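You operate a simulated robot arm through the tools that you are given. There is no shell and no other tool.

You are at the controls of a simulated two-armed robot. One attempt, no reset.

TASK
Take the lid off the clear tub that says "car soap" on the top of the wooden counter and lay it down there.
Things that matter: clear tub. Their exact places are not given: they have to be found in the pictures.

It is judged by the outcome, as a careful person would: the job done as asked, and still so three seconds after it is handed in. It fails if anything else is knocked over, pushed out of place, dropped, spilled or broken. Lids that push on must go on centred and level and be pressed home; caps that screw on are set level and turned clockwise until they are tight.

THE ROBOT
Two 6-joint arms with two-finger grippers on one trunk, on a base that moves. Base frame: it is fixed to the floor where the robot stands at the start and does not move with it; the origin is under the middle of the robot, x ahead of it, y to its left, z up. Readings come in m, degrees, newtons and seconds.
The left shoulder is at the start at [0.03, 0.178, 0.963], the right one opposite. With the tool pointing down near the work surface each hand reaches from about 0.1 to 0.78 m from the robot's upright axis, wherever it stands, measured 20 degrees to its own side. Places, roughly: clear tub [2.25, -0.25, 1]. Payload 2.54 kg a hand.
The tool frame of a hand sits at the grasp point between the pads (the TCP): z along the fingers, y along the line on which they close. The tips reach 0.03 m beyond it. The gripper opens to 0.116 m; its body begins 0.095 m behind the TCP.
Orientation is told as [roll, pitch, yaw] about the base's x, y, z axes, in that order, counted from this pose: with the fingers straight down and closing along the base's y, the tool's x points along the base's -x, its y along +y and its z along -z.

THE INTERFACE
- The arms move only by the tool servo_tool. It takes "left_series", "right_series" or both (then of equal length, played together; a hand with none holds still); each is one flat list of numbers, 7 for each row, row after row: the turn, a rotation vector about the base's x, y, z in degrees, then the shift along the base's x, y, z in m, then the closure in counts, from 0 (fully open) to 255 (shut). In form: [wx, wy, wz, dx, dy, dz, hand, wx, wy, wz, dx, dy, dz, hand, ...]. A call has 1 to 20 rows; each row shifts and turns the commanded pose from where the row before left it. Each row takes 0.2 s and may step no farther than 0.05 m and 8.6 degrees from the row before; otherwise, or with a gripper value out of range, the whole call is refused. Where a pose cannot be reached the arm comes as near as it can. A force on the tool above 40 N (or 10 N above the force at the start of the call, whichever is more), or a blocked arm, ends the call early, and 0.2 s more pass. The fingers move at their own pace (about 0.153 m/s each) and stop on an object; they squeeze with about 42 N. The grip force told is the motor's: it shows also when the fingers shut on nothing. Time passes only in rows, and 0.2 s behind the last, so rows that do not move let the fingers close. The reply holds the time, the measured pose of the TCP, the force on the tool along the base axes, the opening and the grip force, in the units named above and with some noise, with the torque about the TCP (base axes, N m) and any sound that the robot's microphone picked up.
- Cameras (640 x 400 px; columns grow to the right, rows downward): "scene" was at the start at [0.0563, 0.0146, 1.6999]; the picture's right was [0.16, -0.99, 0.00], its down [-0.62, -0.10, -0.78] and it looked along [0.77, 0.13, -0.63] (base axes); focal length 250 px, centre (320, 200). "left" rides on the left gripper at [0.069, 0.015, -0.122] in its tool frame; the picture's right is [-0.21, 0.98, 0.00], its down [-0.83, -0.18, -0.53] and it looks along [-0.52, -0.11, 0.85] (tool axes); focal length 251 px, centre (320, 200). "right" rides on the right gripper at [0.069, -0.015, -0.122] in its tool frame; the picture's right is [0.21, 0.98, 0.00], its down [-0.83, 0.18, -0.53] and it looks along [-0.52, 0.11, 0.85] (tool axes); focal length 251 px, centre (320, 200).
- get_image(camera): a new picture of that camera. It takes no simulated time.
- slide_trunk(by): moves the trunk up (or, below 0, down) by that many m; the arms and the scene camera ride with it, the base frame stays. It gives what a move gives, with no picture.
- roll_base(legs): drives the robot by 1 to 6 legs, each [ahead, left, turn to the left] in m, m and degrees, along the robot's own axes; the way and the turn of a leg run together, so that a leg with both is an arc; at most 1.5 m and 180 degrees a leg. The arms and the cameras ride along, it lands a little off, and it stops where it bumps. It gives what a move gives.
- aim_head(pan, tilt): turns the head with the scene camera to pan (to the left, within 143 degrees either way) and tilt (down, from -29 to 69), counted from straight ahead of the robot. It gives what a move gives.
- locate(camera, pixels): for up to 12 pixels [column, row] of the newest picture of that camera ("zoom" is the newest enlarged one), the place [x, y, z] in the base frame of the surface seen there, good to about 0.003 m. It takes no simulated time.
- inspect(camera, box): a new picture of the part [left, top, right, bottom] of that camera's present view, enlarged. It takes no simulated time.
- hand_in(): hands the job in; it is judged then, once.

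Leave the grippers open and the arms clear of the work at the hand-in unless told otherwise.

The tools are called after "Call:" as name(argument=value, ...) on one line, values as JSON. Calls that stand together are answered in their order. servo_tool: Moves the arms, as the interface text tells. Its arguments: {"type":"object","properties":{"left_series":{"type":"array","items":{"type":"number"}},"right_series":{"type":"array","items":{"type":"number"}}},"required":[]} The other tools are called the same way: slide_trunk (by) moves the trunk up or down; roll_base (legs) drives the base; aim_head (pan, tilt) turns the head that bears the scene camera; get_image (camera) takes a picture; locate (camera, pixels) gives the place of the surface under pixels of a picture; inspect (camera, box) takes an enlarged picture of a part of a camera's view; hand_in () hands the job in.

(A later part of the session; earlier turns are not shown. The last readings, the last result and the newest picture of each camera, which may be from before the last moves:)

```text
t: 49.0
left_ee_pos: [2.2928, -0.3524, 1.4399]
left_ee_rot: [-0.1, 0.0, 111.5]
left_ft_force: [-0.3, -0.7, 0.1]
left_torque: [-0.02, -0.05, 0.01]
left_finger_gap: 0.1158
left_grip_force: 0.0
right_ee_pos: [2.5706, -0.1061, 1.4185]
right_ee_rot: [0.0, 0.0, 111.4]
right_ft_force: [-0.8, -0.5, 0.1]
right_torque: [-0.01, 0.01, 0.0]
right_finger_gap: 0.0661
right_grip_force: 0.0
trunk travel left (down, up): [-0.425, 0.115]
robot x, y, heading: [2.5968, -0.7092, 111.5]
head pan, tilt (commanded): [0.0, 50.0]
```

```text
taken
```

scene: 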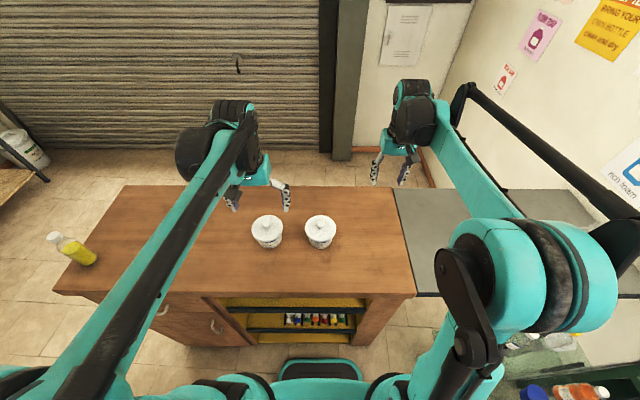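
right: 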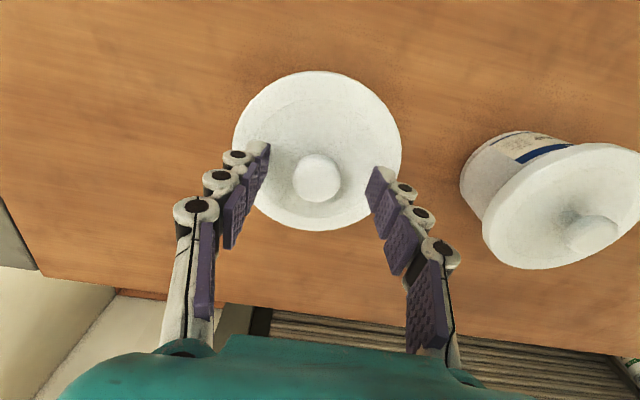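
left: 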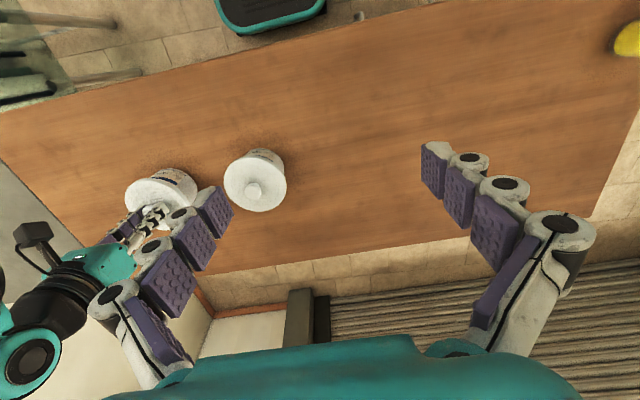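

The car-soap tub is now straight ahead (320,230). Plan: right hand holds the tub body from the front, tilted about 33° below horizontal; left hand pulls the knob. I'll draw the right hand back, yaw it 20° left and pitch the fingers forward, well above everything.

Call:
servo_tool(right_series=[0, 0, 0, 0.0011, -0.0348, -0.005, 0, 0, 0, 0, 0.0011, -0.0348, -0.005, 0, 0, 0, 0, 0.0011, -0.0348, -0.005, 0, 0, 0, 0, 0.0011, -0.0348, -0.005, 0, 0, 0, 6.67, 0, 0, 0, 0, 0, 0, 6.67, 0, 0, 0, 0, 0, 0, 6.67, 0, 0, 0, 0, 6.1, 5.4, 0, 0, 0, 0, 0, 6.1, 5.4, 0, 0, 0, 0, 0, 6.1, 5.4, 0, 0, 0, 0, 0, 6.1, 5.4, 0, 0, 0, 0, 0, 6.1, 5.4, 0, 0, 0, 0, 0, 6.1, 5.4, 0, 0, 0, 0, 0, 6.1, 5.4, 0, 0, 0, 0, 0, 0, 0, 0, 0, 0, 0, 0])

Call:
get_image(camera="scene")

Call:
get_image(camera="right")

```text
t: 52.2
left_ee_pos: [2.2919, -0.351, 1.4399]
left_ee_rot: [0.0, 0.0, 111.5]
left_ft_force: [0.6, 1.1, 0.1]
left_torque: [-0.04, -0.02, -0.02]
left_finger_gap: 0.1161
left_grip_force: 0.0
right_ee_pos: [2.5758, -0.2442, 1.3968]
right_ee_rot: [0.1, -57.0, 131.5]
right_ft_force: [-0.7, 1.0, -0.1]
right_torque: [-0.01, 0.01, 0.0]
right_finger_gap: 0.1159
right_grip_force: 0.1
trunk travel left (down, up): [-0.425, 0.115]
robot x, y, heading: [2.5917, -0.7086, 111.3]
head pan, tilt (commanded): [0.0, 50.0]
```

```text
taken
```

scene: 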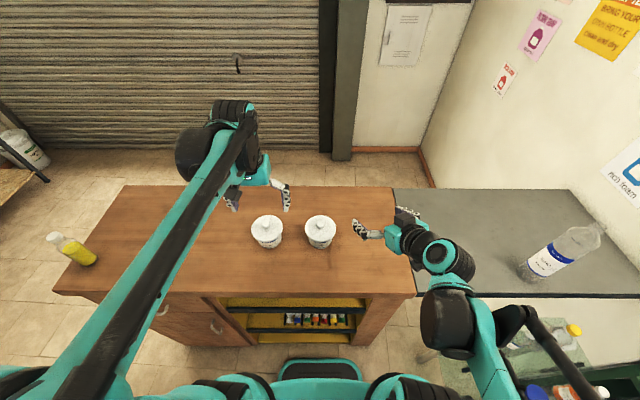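

```text
taken
```

right: 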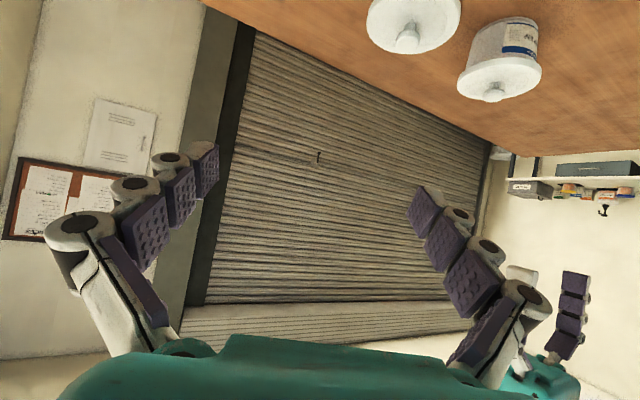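

The right hand reached the tilted pose. I'll measure the finger geometry (pad edges and tips) from its own camera.

Call:
inspect(camera="right", box=[40, 130, 240, 330])

Call:
locate(camera="right", pixels=[[205, 146], [214, 150], [216, 175], [199, 196], [194, 165], [170, 157], [135, 183], [190, 215], [80, 220], [160, 310], [150, 260], [166, 270]])

```text
2.00 times, centred on (140, 230) of right
```

zoom: 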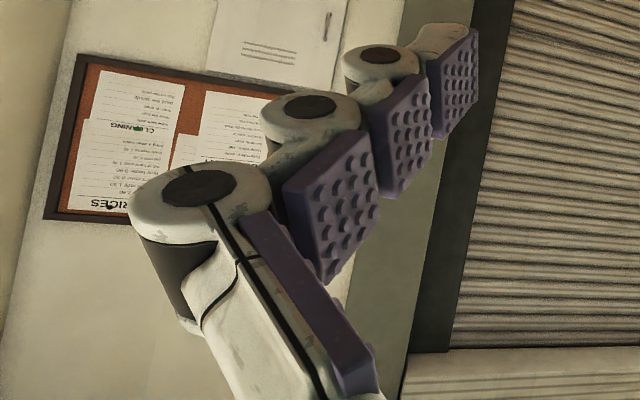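

```text
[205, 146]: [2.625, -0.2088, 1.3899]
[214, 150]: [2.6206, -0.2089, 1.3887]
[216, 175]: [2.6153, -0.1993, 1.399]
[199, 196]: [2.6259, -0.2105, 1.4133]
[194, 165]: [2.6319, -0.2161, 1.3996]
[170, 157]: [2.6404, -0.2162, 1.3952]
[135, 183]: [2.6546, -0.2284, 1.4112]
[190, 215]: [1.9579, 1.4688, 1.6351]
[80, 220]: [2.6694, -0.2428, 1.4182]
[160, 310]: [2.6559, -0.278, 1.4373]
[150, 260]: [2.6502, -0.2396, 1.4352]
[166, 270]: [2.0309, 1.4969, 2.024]
```

The open fingertips reach only about 6 mm past the TCP when wide open, pads ±0.010 m wide, inner faces at ±0.059. I'll now re-measure the car-soap tub precisely (lid, body, rim) from the scene view.

Call:
inspect(camera="scene", box=[300, 210, 340, 255])

Call:
inspect(camera="left", box=[120, 80, 320, 205])

```text
8.89 times, centred on (320, 232) of scene
```

zoom: 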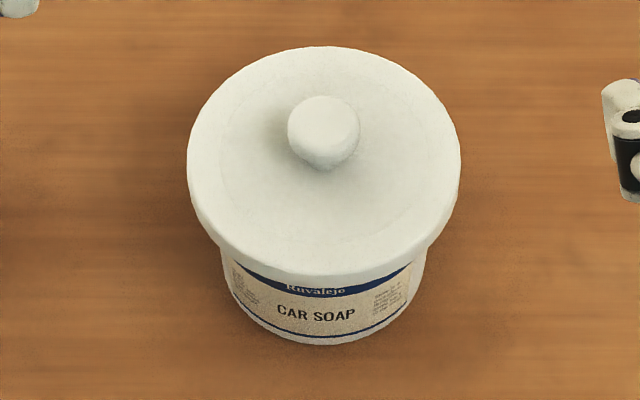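

```text
3.20 times, centred on (220, 142) of left
```

zoom: 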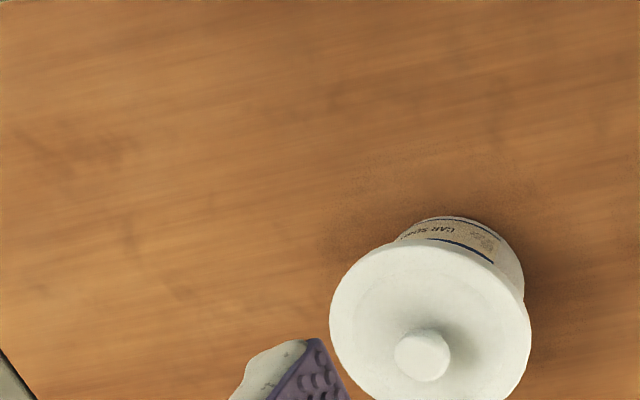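

I'll re-take the scene enlargement and locate points on the lid rim, knob and body.

Call:
inspect(camera="scene", box=[300, 210, 340, 255])

Call:
locate(camera="zoom", pixels=[[324, 115], [292, 125], [355, 125], [324, 150], [190, 155], [459, 155], [325, 50], [324, 235], [324, 268], [324, 280], [324, 310], [324, 335]])

```text
8.89 times, centred on (320, 232) of scene
```

zoom: 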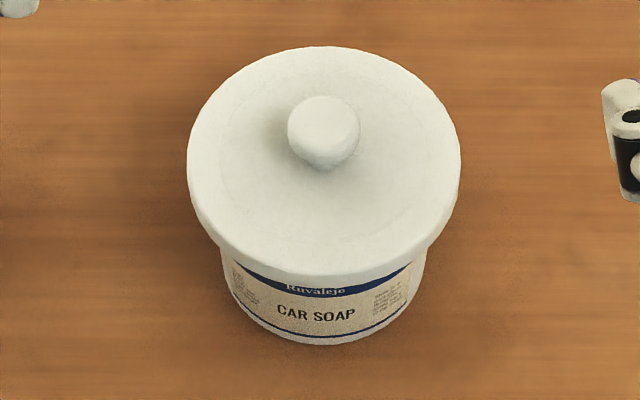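

```text
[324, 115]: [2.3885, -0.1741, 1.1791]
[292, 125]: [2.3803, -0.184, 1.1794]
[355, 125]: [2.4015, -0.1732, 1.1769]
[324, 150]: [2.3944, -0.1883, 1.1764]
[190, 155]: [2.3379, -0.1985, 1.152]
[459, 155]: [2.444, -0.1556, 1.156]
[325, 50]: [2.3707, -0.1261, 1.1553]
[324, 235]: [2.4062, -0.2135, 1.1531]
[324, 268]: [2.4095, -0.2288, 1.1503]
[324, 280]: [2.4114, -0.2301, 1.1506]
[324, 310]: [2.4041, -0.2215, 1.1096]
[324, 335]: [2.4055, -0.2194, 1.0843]
```

The car-soap lid centre is now about (2.390,-0.178), body radius about 0.046 at z=1.10. I'll move the right hand diagonally to a pre-approach point 0.14 m back along its finger direction.

Call:
servo_tool(right_series=[0, 0, 0, -0.0135, -0.0027, -0.0276, 0, 0, 0, 0, -0.0135, -0.0027, -0.0276, 0, 0, 0, 0, -0.0135, -0.0027, -0.0276, 0, 0, 0, 0, -0.0135, -0.0027, -0.0276, 0, 0, 0, 0, -0.0135, -0.0027, -0.0276, 0, 0, 0, 0, -0.0135, -0.0027, -0.0276, 0, 0, 0, 0, -0.0135, -0.0027, -0.0276, 0, 0, 0, 0, -0.0135, -0.0027, -0.0276, 0, 0, 0, 0, 0, 0, 0, 0])

Call:
get_image(camera="right")

Call:
get_image(camera="scene")

Call:
get_image(camera="left")

```text
t: 54.2
left_ee_pos: [2.2928, -0.3523, 1.4396]
left_ee_rot: [0.0, -0.1, 111.5]
left_ft_force: [0.7, 0.1, -0.9]
left_torque: [0.0, 0.0, 0.03]
left_finger_gap: 0.1161
left_grip_force: 0.2
right_ee_pos: [2.4552, -0.2476, 1.2682]
right_ee_rot: [0.2, -56.9, 131.4]
right_ft_force: [-0.1, 0.5, -0.1]
right_torque: [0.01, 0.01, 0.01]
right_finger_gap: 0.116
right_grip_force: 0.0
right hand out of reach, approached as far as the arm can: row 5, 6, 7, 8
trunk travel left (down, up): [-0.425, 0.115]
robot x, y, heading: [2.5939, -0.7046, 111.7]
head pan, tilt (commanded): [0.0, 50.0]
```

```text
taken
```

right: 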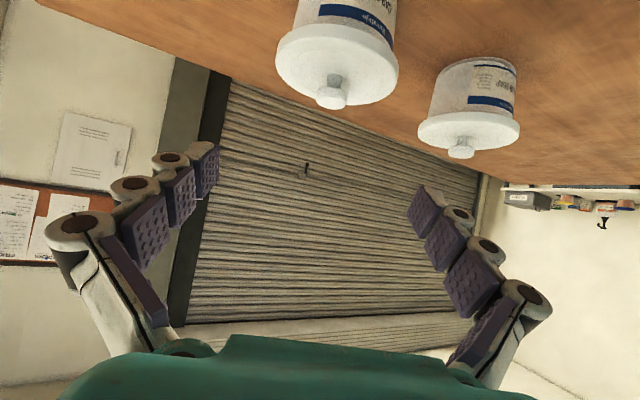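

```text
taken
```

scene: 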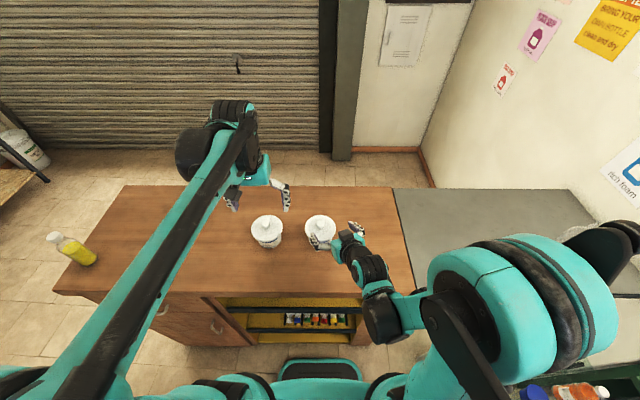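

```text
taken
```

left: 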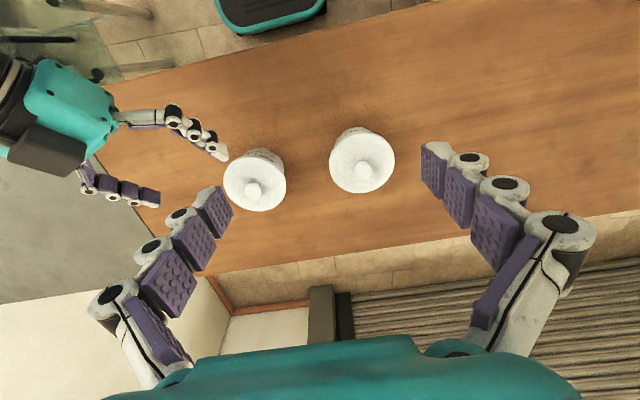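

The right arm can't get that low in this pose with the trunk so high. I'll raise both hands clear first, so I can then lower the trunk.

Call:
servo_tool(right_series=[0, 0, 0, 0.014, -0.0157, 0.03, 0, 0, 0, 0, 0.014, -0.0157, 0.03, 0, 0, 0, 0, 0.014, -0.0157, 0.03, 0, 0, 0, 0, 0.014, -0.0157, 0.03, 0, 0, 0, 0, 0, 0, 0.03, 0, 0, 0, 0, 0, 0, 0, 0], left_series=[0, 0, 0, 0, 0, 0.025, 0, 0, 0, 0, 0, 0, 0.025, 0, 0, 0, 0, 0, 0, 0.025, 0, 0, 0, 0, 0, 0, 0.025, 0, 0, 0, 0, 0, 0, 0.02, 0, 0, 0, 0, 0, 0, 0, 0])

```text
t: 55.6
left_ee_pos: [2.2906, -0.35, 1.5609]
left_ee_rot: [0.0, 0.0, 111.5]
left_ft_force: [-0.5, 0.0, -0.3]
left_torque: [-0.01, -0.02, 0.01]
left_finger_gap: 0.116
left_grip_force: 0.1
right_ee_pos: [2.5114, -0.3104, 1.415]
right_ee_rot: [0.1, -57.0, 131.4]
right_ft_force: [0.5, -0.3, 0.4]
right_torque: [0.03, 0.01, 0.04]
right_finger_gap: 0.1159
right_grip_force: 0.0
trunk travel left (down, up): [-0.425, 0.115]
robot x, y, heading: [2.5928, -0.7032, 111.2]
head pan, tilt (commanded): [0.0, 50.0]
```

Both hands are clear. I'll lower the trunk 0.2 m (right hand ends near z 1.21, left near 1.36, both above the tubs and not over them).

Call:
slide_trunk(by=-0.2)

Call:
get_image(camera="scene")

Call:
get_image(camera="right")

```text
t: 57.8
left_ee_pos: [2.2912, -0.3509, 1.361]
left_ee_rot: [0.0, 0.0, 111.5]
left_ft_force: [0.3, -0.3, 1.0]
left_torque: [0.01, 0.03, -0.03]
left_finger_gap: 0.116
left_grip_force: 0.1
right_ee_pos: [2.5111, -0.3099, 1.2154]
right_ee_rot: [0.1, -57.1, 131.3]
right_ft_force: [0.2, 0.1, 0.1]
right_torque: [0.0, 0.0, 0.0]
right_finger_gap: 0.116
right_grip_force: 0.1
trunk travel left (down, up): [-0.225, 0.315]
robot x, y, heading: [2.5899, -0.708, 111.3]
head pan, tilt (commanded): [0.0, 50.0]
```

```text
taken
```

scene: 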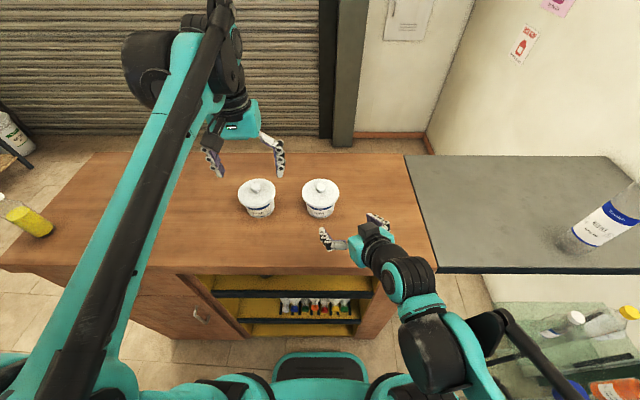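

```text
taken
```

right: 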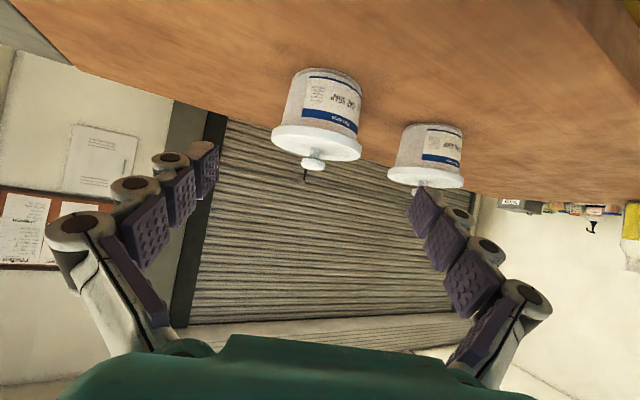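

Now the right hand is nearly on the approach line, 0.2 m back. I'll advance to 0.12 m back along it and check that the arm follows.

Call:
servo_tool(right_series=[0, 0, 0, -0.0136, 0.0141, -0.0125, 0, 0, 0, 0, -0.0136, 0.0141, -0.0125, 0, 0, 0, 0, -0.0136, 0.0141, -0.0125, 0, 0, 0, 0, -0.0136, 0.0141, -0.0125, 0, 0, 0, 0, 0, 0, 0, 0])

Call:
get_image(camera="right")

Call:
get_image(camera="scene")

```text
t: 59.0
left_ee_pos: [2.2921, -0.3519, 1.3601]
left_ee_rot: [0.1, 0.0, 111.5]
left_ft_force: [-0.1, 0.1, 0.3]
left_torque: [0.03, 0.0, -0.01]
left_finger_gap: 0.116
left_grip_force: 0.1
right_ee_pos: [2.4578, -0.2539, 1.1657]
right_ee_rot: [0.2, -57.2, 131.4]
right_ft_force: [1.3, 0.0, 0.5]
right_torque: [-0.02, 0.0, 0.0]
right_finger_gap: 0.1158
right_grip_force: 0.0
trunk travel left (down, up): [-0.225, 0.315]
robot x, y, heading: [2.596, -0.7094, 111.4]
head pan, tilt (commanded): [0.0, 50.0]
```

```text
taken
```

right: 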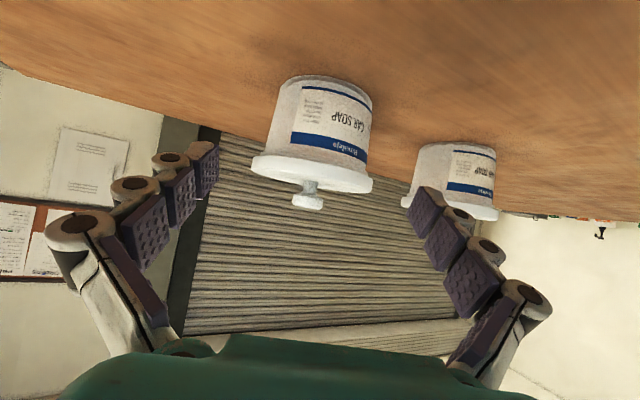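

```text
taken
```

scene: 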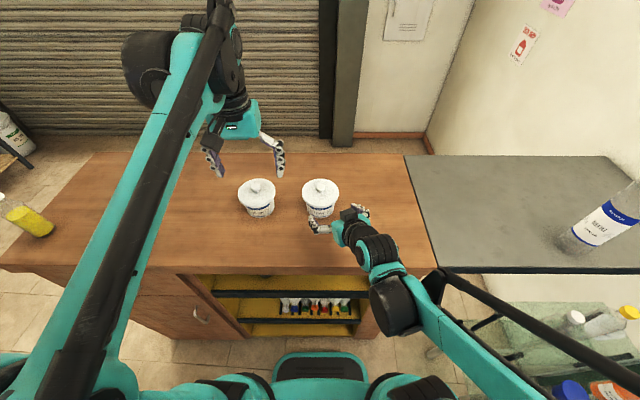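

The arm follows well. I'll check the tub's place relative to the hand via the right camera: lid edges, knob and body edges.

Call:
inspect(camera="right", box=[230, 60, 390, 220])

Call:
locate(camera="right", pixels=[[252, 163], [372, 184], [307, 200], [312, 175], [320, 150], [325, 120], [330, 90], [272, 140], [371, 145], [278, 115], [365, 105], [338, 79]])

```text
2.50 times, centred on (310, 140) of right
```

zoom: 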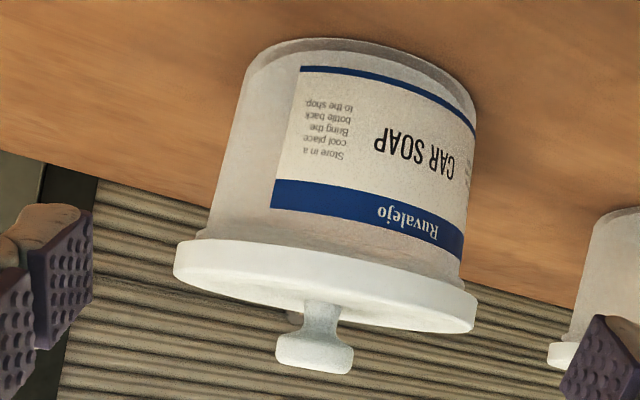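

```text
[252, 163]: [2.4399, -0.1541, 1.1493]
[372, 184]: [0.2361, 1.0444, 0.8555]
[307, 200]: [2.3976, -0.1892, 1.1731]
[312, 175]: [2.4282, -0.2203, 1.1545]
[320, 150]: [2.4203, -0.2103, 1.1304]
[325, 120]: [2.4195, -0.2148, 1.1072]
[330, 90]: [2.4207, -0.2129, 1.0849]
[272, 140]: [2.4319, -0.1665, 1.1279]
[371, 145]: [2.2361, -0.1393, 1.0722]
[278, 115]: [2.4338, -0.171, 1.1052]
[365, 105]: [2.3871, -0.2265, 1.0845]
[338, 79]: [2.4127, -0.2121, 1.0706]
```

The body's circle fits a centre of about (2.3895,-0.180), nearly on the hand's axis (2 mm off). I'll advance two-thirds of the way, slowly, and look.

Call:
servo_tool(right_series=[0, 0, 0, -0.0114, 0.0123, -0.011, 0, 0, 0, 0, -0.0114, 0.0123, -0.011, 0, 0, 0, 0, -0.0114, 0.0123, -0.011, 0, 0, 0, 0, -0.0114, 0.0123, -0.011, 0, 0, 0, 0, 0, 0, 0, 0])

Call:
get_image(camera="right")

Call:
inspect(camera="scene", box=[270, 160, 390, 260])

```text
t: 60.2
left_ee_pos: [2.2913, -0.3501, 1.3616]
left_ee_rot: [0.0, -0.1, 111.5]
left_ft_force: [1.3, -1.3, 0.0]
left_torque: [0.04, 0.01, -0.04]
left_finger_gap: 0.1161
left_grip_force: 0.1
right_ee_pos: [2.4109, -0.2036, 1.1169]
right_ee_rot: [0.1, -57.0, 131.3]
right_ft_force: [0.0, -0.6, 0.2]
right_torque: [-0.02, 0.0, 0.0]
right_finger_gap: 0.116
right_grip_force: 0.0
trunk travel left (down, up): [-0.225, 0.315]
robot x, y, heading: [2.5946, -0.7103, 111.1]
head pan, tilt (commanded): [0.0, 50.0]
```

```text
taken
```

right: 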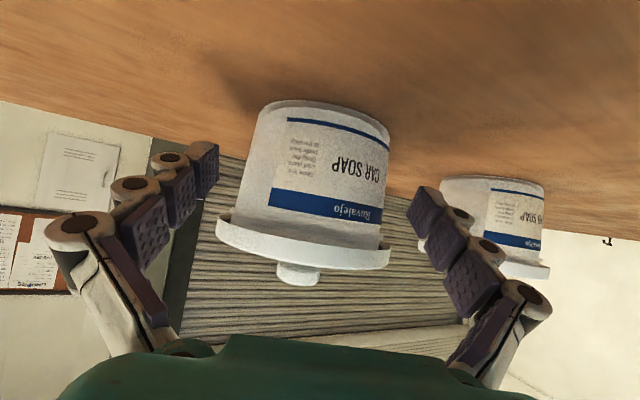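

```text
4.00 times, centred on (330, 210) of scene
```

zoom: 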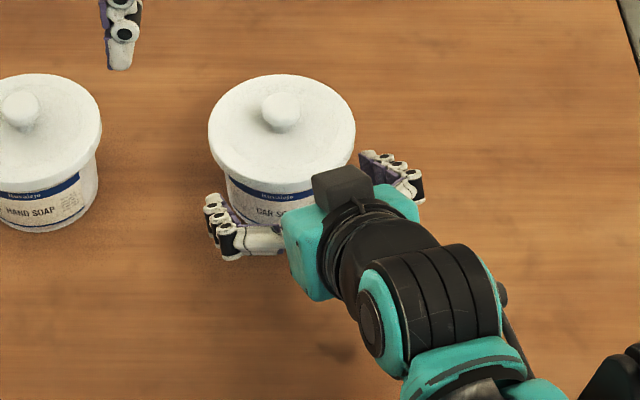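

The tub body (cols 245–390) is centred between the fingers. I'll advance the last 3.6 cm slowly.

Call:
servo_tool(right_series=[0, 0, 0, -0.0071, 0.0079, -0.0056, 0, 0, 0, 0, -0.0071, 0.0079, -0.0056, 0, 0, 0, 0, -0.0072, 0.0078, -0.0057, 0, 0, 0, 0, 0, 0, 0, 0])

Call:
get_image(camera="right")

Call:
inspect(camera="scene", box=[270, 160, 390, 260])

Call:
get_image(camera="left")

```text
t: 61.2
left_ee_pos: [2.2906, -0.3508, 1.3612]
left_ee_rot: [0.0, 0.0, 111.5]
left_ft_force: [0.4, -0.7, -0.7]
left_torque: [-0.01, 0.01, 0.0]
left_finger_gap: 0.116
left_grip_force: 0.0
right_ee_pos: [2.3877, -0.1814, 1.1012]
right_ee_rot: [0.1, -57.0, 131.4]
right_ft_force: [-0.6, -0.3, 0.1]
right_torque: [-0.02, 0.02, 0.01]
right_finger_gap: 0.1159
right_grip_force: 0.1
trunk travel left (down, up): [-0.225, 0.315]
robot x, y, heading: [2.5966, -0.7055, 111.6]
head pan, tilt (commanded): [0.0, 50.0]
```

```text
taken
```

right: 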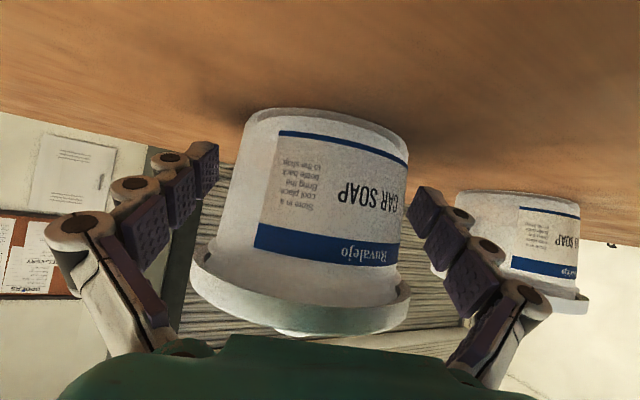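

```text
4.00 times, centred on (330, 210) of scene
```

zoom: 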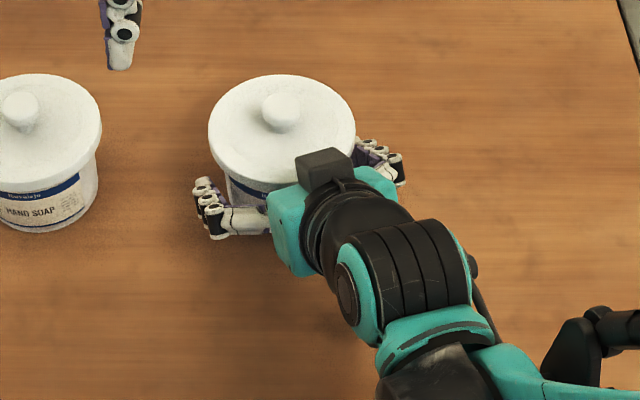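

```text
taken
```

left: 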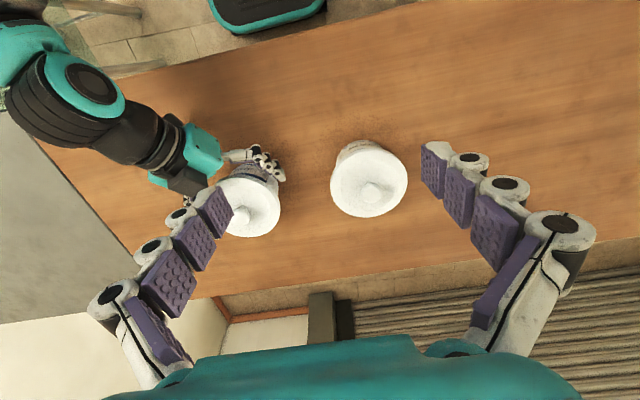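

The fingers straddle the body under the rim, no contact force. I'll close gently in small steps on the tub body.

Call:
servo_tool(right_series=[0, 0, 0, 0, 0, 0, 15, 0, 0, 0, 0, 0, 0, 28, 0, 0, 0, 0, 0, 0, 36, 0, 0, 0, 0, 0, 0, 42, 0, 0, 0, 0, 0, 0, 48, 0, 0, 0, 0, 0, 0, 54, 0, 0, 0, 0, 0, 0, 60, 0, 0, 0, 0, 0, 0, 60])

Call:
get_image(camera="right")

Call:
inspect(camera="scene", box=[270, 160, 390, 260])

```text
t: 63.0
left_ee_pos: [2.2921, -0.3514, 1.3603]
left_ee_rot: [0.0, 0.0, 111.5]
left_ft_force: [0.3, 0.3, -0.4]
left_torque: [0.01, -0.01, -0.01]
left_finger_gap: 0.1162
left_grip_force: 0.1
right_ee_pos: [2.3891, -0.1803, 1.102]
right_ee_rot: [0.0, -57.1, 131.4]
right_ft_force: [0.3, -0.8, 4.5]
right_torque: [-0.07, 0.06, 0.03]
right_finger_gap: 0.0933
right_grip_force: 42.1
trunk travel left (down, up): [-0.225, 0.315]
robot x, y, heading: [2.5914, -0.7082, 111.6]
head pan, tilt (commanded): [0.0, 50.0]
```

```text
taken
```

right: 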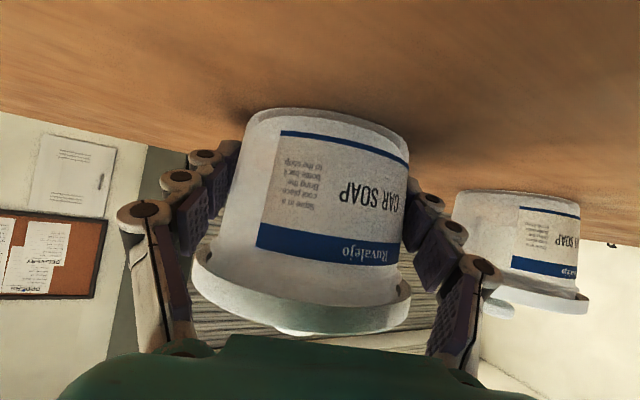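

```text
4.00 times, centred on (330, 210) of scene
```

zoom: 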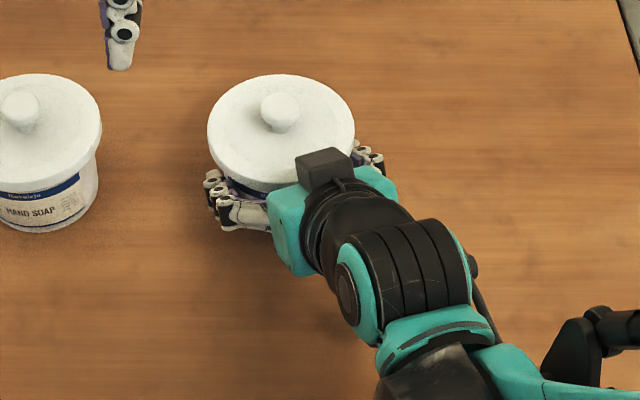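

The tub is held (gap 0.093, 42 N). Now for the left hand. I'll locate the knob again and the top of the right gripper's black box and body that the left hand must clear.

Call:
inspect(camera="scene", box=[300, 170, 380, 220])

Call:
locate(camera="scene", pixels=[[320, 187], [316, 188], [324, 188], [302, 192], [338, 192], [320, 179], [344, 200], [356, 199], [349, 210], [355, 225], [370, 225], [385, 260]])

```text
8.00 times, centred on (340, 195) of scene
```

zoom: 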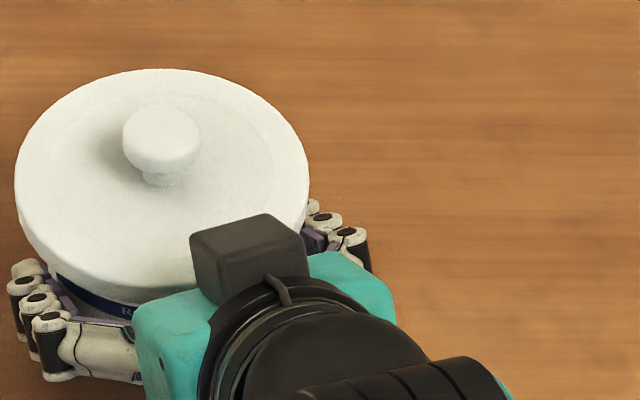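

```text
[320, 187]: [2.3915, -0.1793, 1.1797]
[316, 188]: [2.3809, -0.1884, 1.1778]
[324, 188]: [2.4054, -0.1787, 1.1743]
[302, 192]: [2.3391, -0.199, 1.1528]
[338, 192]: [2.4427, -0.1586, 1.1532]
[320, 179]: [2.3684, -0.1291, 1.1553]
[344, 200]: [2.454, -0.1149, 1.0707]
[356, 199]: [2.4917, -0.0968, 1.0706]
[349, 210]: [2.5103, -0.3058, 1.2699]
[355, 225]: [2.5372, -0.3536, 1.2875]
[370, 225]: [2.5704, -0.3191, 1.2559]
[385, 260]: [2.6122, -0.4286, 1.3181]
```

Call:
locate(camera="zoom", pixels=[[225, 228], [265, 217], [303, 250], [215, 245], [260, 245], [220, 290], [160, 320], [162, 120], [128, 130], [198, 130], [162, 165], [340, 270]])

```text
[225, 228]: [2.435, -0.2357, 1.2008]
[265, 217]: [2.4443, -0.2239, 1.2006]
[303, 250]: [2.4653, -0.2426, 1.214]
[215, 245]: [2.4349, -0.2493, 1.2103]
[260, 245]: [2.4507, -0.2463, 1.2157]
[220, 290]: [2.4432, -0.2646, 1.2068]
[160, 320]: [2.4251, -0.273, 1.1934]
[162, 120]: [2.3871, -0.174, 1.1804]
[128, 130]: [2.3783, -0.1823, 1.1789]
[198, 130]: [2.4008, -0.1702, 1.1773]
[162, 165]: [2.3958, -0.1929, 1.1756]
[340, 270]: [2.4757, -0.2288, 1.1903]
```

The black box's top is at z≈1.216, 0.065–0.1 m from the knob, so the left hand (body above 1.28) clears it. I'll bring the left hand over the knob at (2.391,-0.179), half-close, and come down to z≈1.23.

Call:
servo_tool(left_series=[0, 0, 0, 0.0165, 0.0287, 0, 60, 0, 0, 0, 0.0165, 0.0287, 0, 110, 0, 0, 0, 0.0165, 0.0287, 0, 110, 0, 0, 0, 0.0165, 0.0287, 0, 110, 0, 0, 0, 0.0165, 0.0287, 0, 110, 0, 0, 0, 0.0165, 0.0288, 0, 110, 0, 0, 0, 0, 0, -0.025, 110, 0, 0, 0, 0, 0, -0.025, 110, 0, 0, 0, 0, 0, -0.025, 110, 0, 0, 0, 0, 0, -0.025, 110, 0, 0, 0, 0, 0, -0.025, 110, 0, 0, 0, 0, 0, 0, 110])

Call:
get_image(camera="left")

Call:
get_image(camera="scene")

```text
t: 65.6
left_ee_pos: [2.3899, -0.1776, 1.2372]
left_ee_rot: [0.0, 0.0, 111.6]
left_ft_force: [-0.3, -0.6, -0.2]
left_torque: [-0.01, 0.01, 0.01]
left_finger_gap: 0.0659
left_grip_force: 0.0
right_ee_pos: [2.389, -0.1816, 1.1002]
right_ee_rot: [0.1, -57.0, 131.4]
right_ft_force: [0.3, 0.0, 4.4]
right_torque: [0.0, 0.09, 0.01]
right_finger_gap: 0.0931
right_grip_force: 41.5
trunk travel left (down, up): [-0.225, 0.315]
robot x, y, heading: [2.5952, -0.7067, 111.4]
head pan, tilt (commanded): [0.0, 50.0]
```

```text
taken
```

left: 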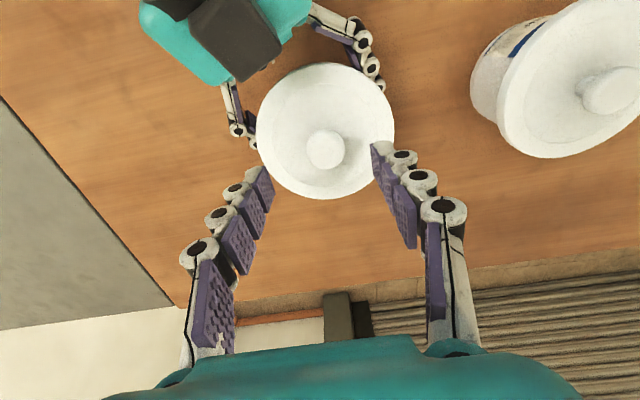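

```text
taken
```

scene: 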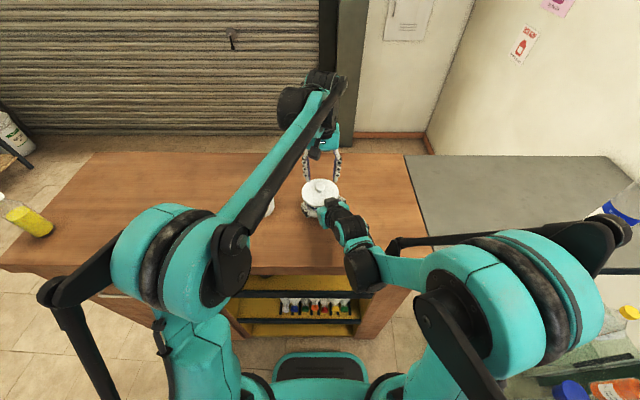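

Good layout. I'll locate the knob from the left hand's camera (knob near (325,150)) to align it.

Call:
inspect(camera="left", box=[245, 50, 405, 210])

Call:
locate(camera="left", pixels=[[325, 150], [307, 150], [343, 150], [325, 132], [325, 167], [259, 125], [394, 130], [325, 65], [325, 197], [262, 180], [382, 160]])

```text
2.50 times, centred on (325, 130) of left
```

zoom: 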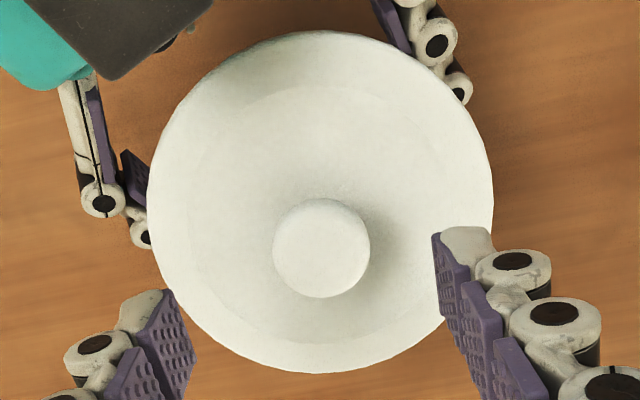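

```text
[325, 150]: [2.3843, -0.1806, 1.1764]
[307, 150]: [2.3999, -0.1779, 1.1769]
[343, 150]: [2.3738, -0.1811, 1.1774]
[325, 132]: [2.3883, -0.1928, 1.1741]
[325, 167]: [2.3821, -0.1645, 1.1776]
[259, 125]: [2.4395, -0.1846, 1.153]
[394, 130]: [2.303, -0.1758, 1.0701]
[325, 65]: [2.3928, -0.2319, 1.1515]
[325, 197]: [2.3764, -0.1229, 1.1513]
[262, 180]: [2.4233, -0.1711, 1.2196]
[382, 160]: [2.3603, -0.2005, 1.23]
```

The knob is about (2.387,-0.180), 3–4 mm off the left hand's axis. I'll correct by (−0.003,−0.003) and lower to z≈1.188 in small steps.

Call:
servo_tool(left_series=[0, 0, 0, -0.003, -0.003, -0.01, 110, 0, 0, 0, 0, 0, -0.015, 110, 0, 0, 0, 0, 0, -0.012, 110, 0, 0, 0, 0, 0, -0.008, 110, 0, 0, 0, 0, 0, -0.0035, 110, 0, 0, 0, 0, 0, 0, 110])

Call:
get_image(camera="left")

Call:
inspect(camera="scene", box=[280, 140, 376, 220])

```text
t: 67.0
left_ee_pos: [2.3879, -0.1821, 1.1878]
left_ee_rot: [0.0, 0.0, 111.5]
left_ft_force: [-0.5, 0.3, -0.3]
left_torque: [-0.02, -0.03, 0.03]
left_finger_gap: 0.0661
left_grip_force: 0.1
right_ee_pos: [2.3889, -0.1798, 1.0999]
right_ee_rot: [0.0, -57.0, 131.3]
right_ft_force: [0.7, -1.5, 2.5]
right_torque: [0.03, 0.05, 0.02]
right_finger_gap: 0.0932
right_grip_force: 42.5
trunk travel left (down, up): [-0.225, 0.315]
robot x, y, heading: [2.5972, -0.7062, 111.5]
head pan, tilt (commanded): [0.0, 50.0]
```

```text
taken
```

left: 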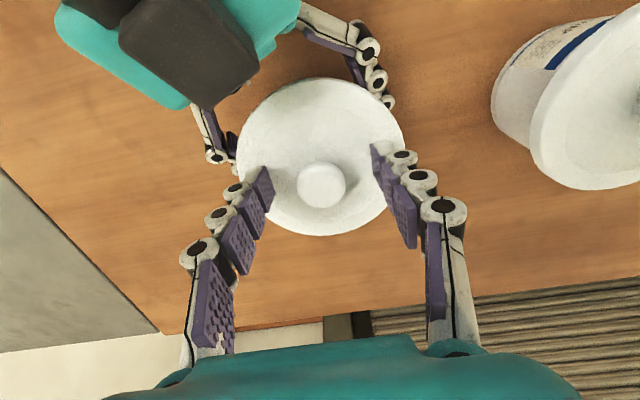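

```text
5.00 times, centred on (328, 180) of scene
```

zoom: 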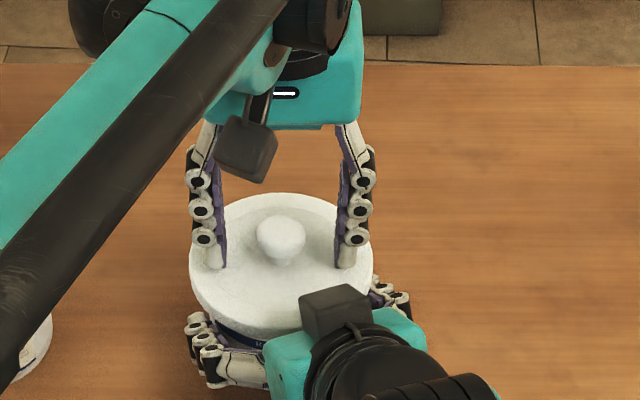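

The knob (321,185) is centred between the left fingers. I'll close slowly on it.

Call:
servo_tool(left_series=[0, 0, 0, 0, 0, 0, 150, 0, 0, 0, 0, 0, 0, 175, 0, 0, 0, 0, 0, 0, 190, 0, 0, 0, 0, 0, 0, 200, 0, 0, 0, 0, 0, 0, 220, 0, 0, 0, 0, 0, 0, 255, 0, 0, 0, 0, 0, 0, 255])

Call:
inspect(camera="left", box=[220, 60, 420, 260])

```text
t: 68.6
left_ee_pos: [2.3888, -0.1816, 1.1875]
left_ee_rot: [0.0, 0.1, 111.3]
left_ft_force: [2.1, 2.1, -0.7]
left_torque: [0.02, -0.03, -0.14]
left_finger_gap: 0.0262
left_grip_force: 42.0
right_ee_pos: [2.3891, -0.1806, 1.1021]
right_ee_rot: [0.0, -56.9, 131.4]
right_ft_force: [-1.7, -1.5, 1.2]
right_torque: [0.13, -0.07, 0.1]
right_finger_gap: 0.0929
right_grip_force: 42.1
trunk travel left (down, up): [-0.225, 0.315]
robot x, y, heading: [2.5955, -0.7067, 111.4]
head pan, tilt (commanded): [0.0, 50.0]
```

```text
2.00 times, centred on (320, 160) of left
```

zoom: 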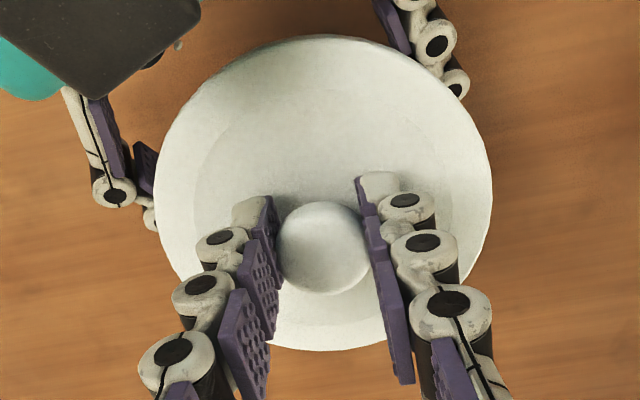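

Both hands hold. Now I'll pull the lid up slowly, 1 mm per row, with the right hand holding the tub still.

Call:
servo_tool(left_series=[0, 0, 0, 0, 0, 0.001, 255, 0, 0, 0, 0, 0, 0.001, 255, 0, 0, 0, 0, 0, 0.001, 255, 0, 0, 0, 0, 0, 0.001, 255, 0, 0, 0, 0, 0, 0, 255])

Call:
inspect(camera="scene", box=[290, 165, 370, 215])

Call:
get_image(camera="right")

```text
t: 69.8
left_ee_pos: [2.3874, -0.1809, 1.1917]
left_ee_rot: [0.0, 0.0, 111.4]
left_ft_force: [1.9, -3.2, -0.9]
left_torque: [-0.09, -0.06, 0.02]
left_finger_gap: 0.025
left_grip_force: 42.6
right_ee_pos: [2.3879, -0.1806, 1.1017]
right_ee_rot: [0.2, -57.0, 131.4]
right_ft_force: [-3.6, 3.4, 2.0]
right_torque: [-0.16, -0.12, -0.04]
right_finger_gap: 0.093
right_grip_force: 41.8
trunk travel left (down, up): [-0.225, 0.315]
robot x, y, heading: [2.5956, -0.7077, 111.6]
head pan, tilt (commanded): [0.0, 50.0]
heard: snap
```

```text
8.00 times, centred on (330, 190) of scene
```

zoom: 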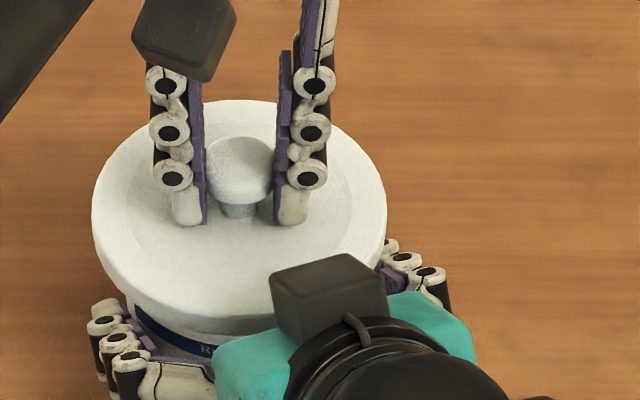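

```text
taken
```

right: 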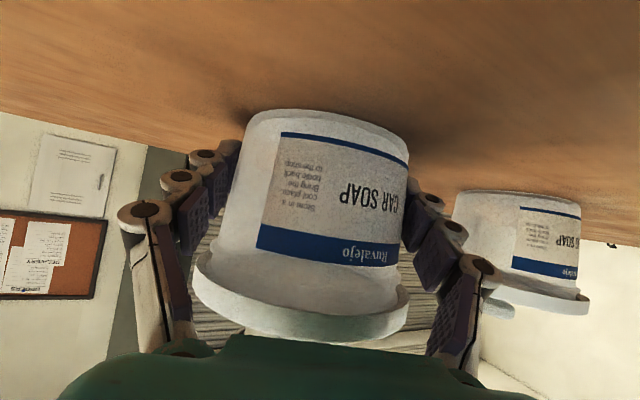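

I heard a snap — the lid has come loose. I'll continue lifting slowly.

Call:
servo_tool(left_series=[0, 0, 0, 0, 0, 0.002, 255, 0, 0, 0, 0, 0, 0.002, 255, 0, 0, 0, 0, 0, 0.003, 255, 0, 0, 0, 0, 0, 0.003, 255, 0, 0, 0, 0, 0, 0.004, 255, 0, 0, 0, 0, 0, 0.005, 255, 0, 0, 0, 0, 0, 0.005, 255, 0, 0, 0, 0, 0, 0, 255])

Call:
get_image(camera="right")

Call:
inspect(camera="scene", box=[280, 150, 376, 220])

```text
t: 71.6
left_ee_pos: [2.388, -0.1802, 1.2151]
left_ee_rot: [0.0, 0.0, 111.4]
left_ft_force: [-0.1, -0.6, -0.7]
left_torque: [0.0, 0.01, -0.04]
left_finger_gap: 0.0253
left_grip_force: 42.2
right_ee_pos: [2.3895, -0.1807, 1.1004]
right_ee_rot: [0.2, -57.0, 131.5]
right_ft_force: [1.2, -1.1, 1.5]
right_torque: [0.01, 0.03, 0.03]
right_finger_gap: 0.0932
right_grip_force: 42.0
trunk travel left (down, up): [-0.225, 0.315]
robot x, y, heading: [2.5938, -0.7056, 111.4]
head pan, tilt (commanded): [0.0, 50.0]
```

```text
taken
```

right: 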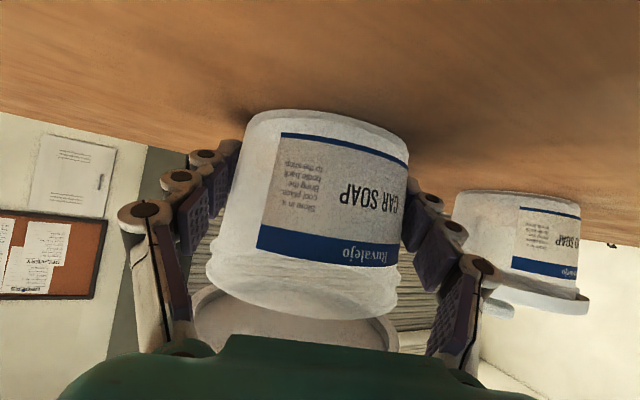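

```text
5.71 times, centred on (328, 185) of scene
```

zoom: 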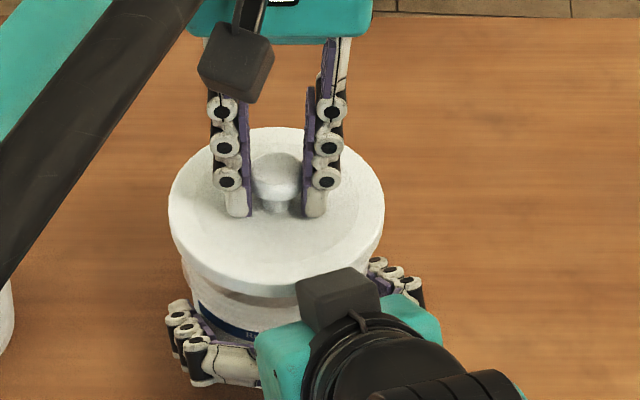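

The lid is off the tub — the tub's open top is visible below it in the right camera. I'll lift the lid further, 0.1 m.

Call:
servo_tool(left_series=[0, 0, 0, 0, 0, 0.01, 255, 0, 0, 0, 0, 0, 0.015, 255, 0, 0, 0, 0, 0, 0.02, 255, 0, 0, 0, 0, 0, 0.02, 255, 0, 0, 0, 0, 0, 0.02, 255, 0, 0, 0, 0, 0, 0.015, 255, 0, 0, 0, 0, 0, 0, 255])

Call:
get_image(camera="right")

Call:
get_image(camera="scene")

Call:
get_image(camera="left")

```text
t: 73.2
left_ee_pos: [2.3869, -0.1816, 1.3155]
left_ee_rot: [0.0, -0.1, 111.5]
left_ft_force: [0.8, 0.4, -0.3]
left_torque: [0.02, -0.02, 0.01]
left_finger_gap: 0.0253
left_grip_force: 41.8
right_ee_pos: [2.3891, -0.18, 1.101]
right_ee_rot: [0.1, -57.0, 131.4]
right_ft_force: [0.3, 0.4, 0.1]
right_torque: [0.04, 0.02, 0.02]
right_finger_gap: 0.0929
right_grip_force: 41.9
trunk travel left (down, up): [-0.225, 0.315]
robot x, y, heading: [2.5953, -0.707, 111.3]
head pan, tilt (commanded): [0.0, 50.0]
```

```text
taken
```

right: 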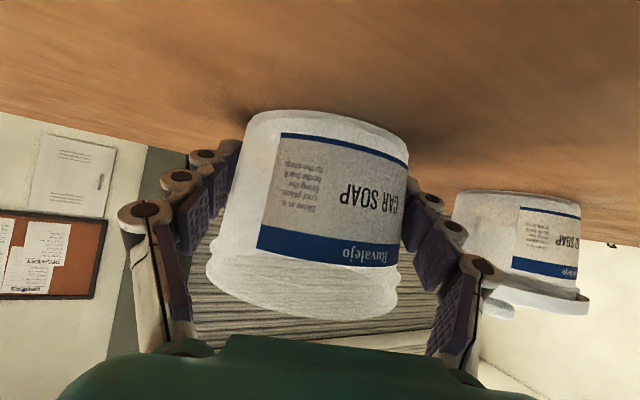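

```text
taken
```

scene: 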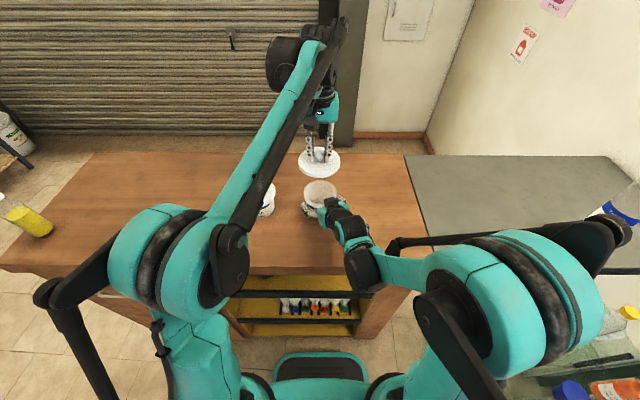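

```text
taken
```

left: 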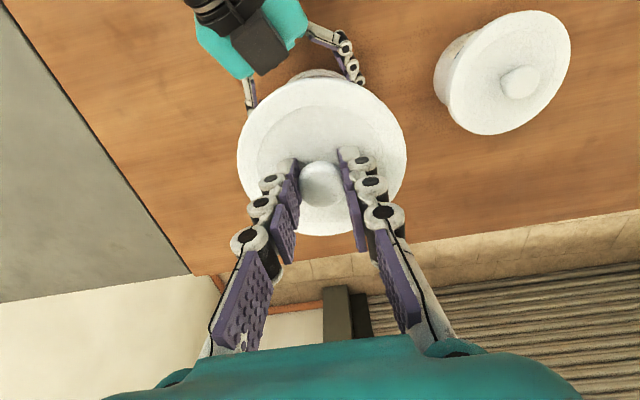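

The lid is clear at z≈1.31 and the tub stands open, held by the right hand. I'll open the right fingers in small steps and back straight out along their direction.

Call:
servo_tool(right_series=[0, 0, 0, 0, 0, 0, 48, 0, 0, 0, 0, 0, 0, 38, 0, 0, 0, 0, 0, 0, 25, 0, 0, 0, 0, 0, 0, 10, 0, 0, 0, 0, 0, 0, 0, 0, 0, 0, 0, 0, 0, 0])

Call:
get_image(camera="right")

Call:
inspect(camera="scene", box=[280, 160, 376, 230])

```text
t: 74.6
left_ee_pos: [2.3868, -0.1823, 1.3155]
left_ee_rot: [-0.1, -0.1, 111.4]
left_ft_force: [-0.3, -0.1, -1.2]
left_torque: [-0.04, 0.0, -0.02]
left_finger_gap: 0.0254
left_grip_force: 41.8
right_ee_pos: [2.3879, -0.179, 1.1016]
right_ee_rot: [0.1, -57.1, 131.4]
right_ft_force: [0.5, 0.2, -0.2]
right_torque: [0.01, 0.03, -0.04]
right_finger_gap: 0.1161
right_grip_force: 0.2
trunk travel left (down, up): [-0.225, 0.315]
robot x, y, heading: [2.5963, -0.7093, 111.5]
head pan, tilt (commanded): [0.0, 50.0]
```

```text
taken
```

right: 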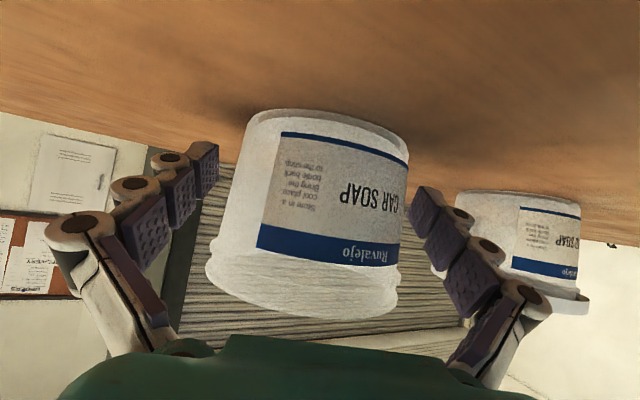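

```text
5.71 times, centred on (328, 195) of scene
```

zoom: 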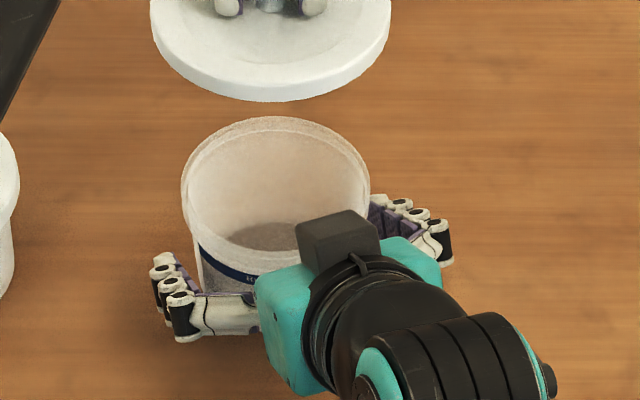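

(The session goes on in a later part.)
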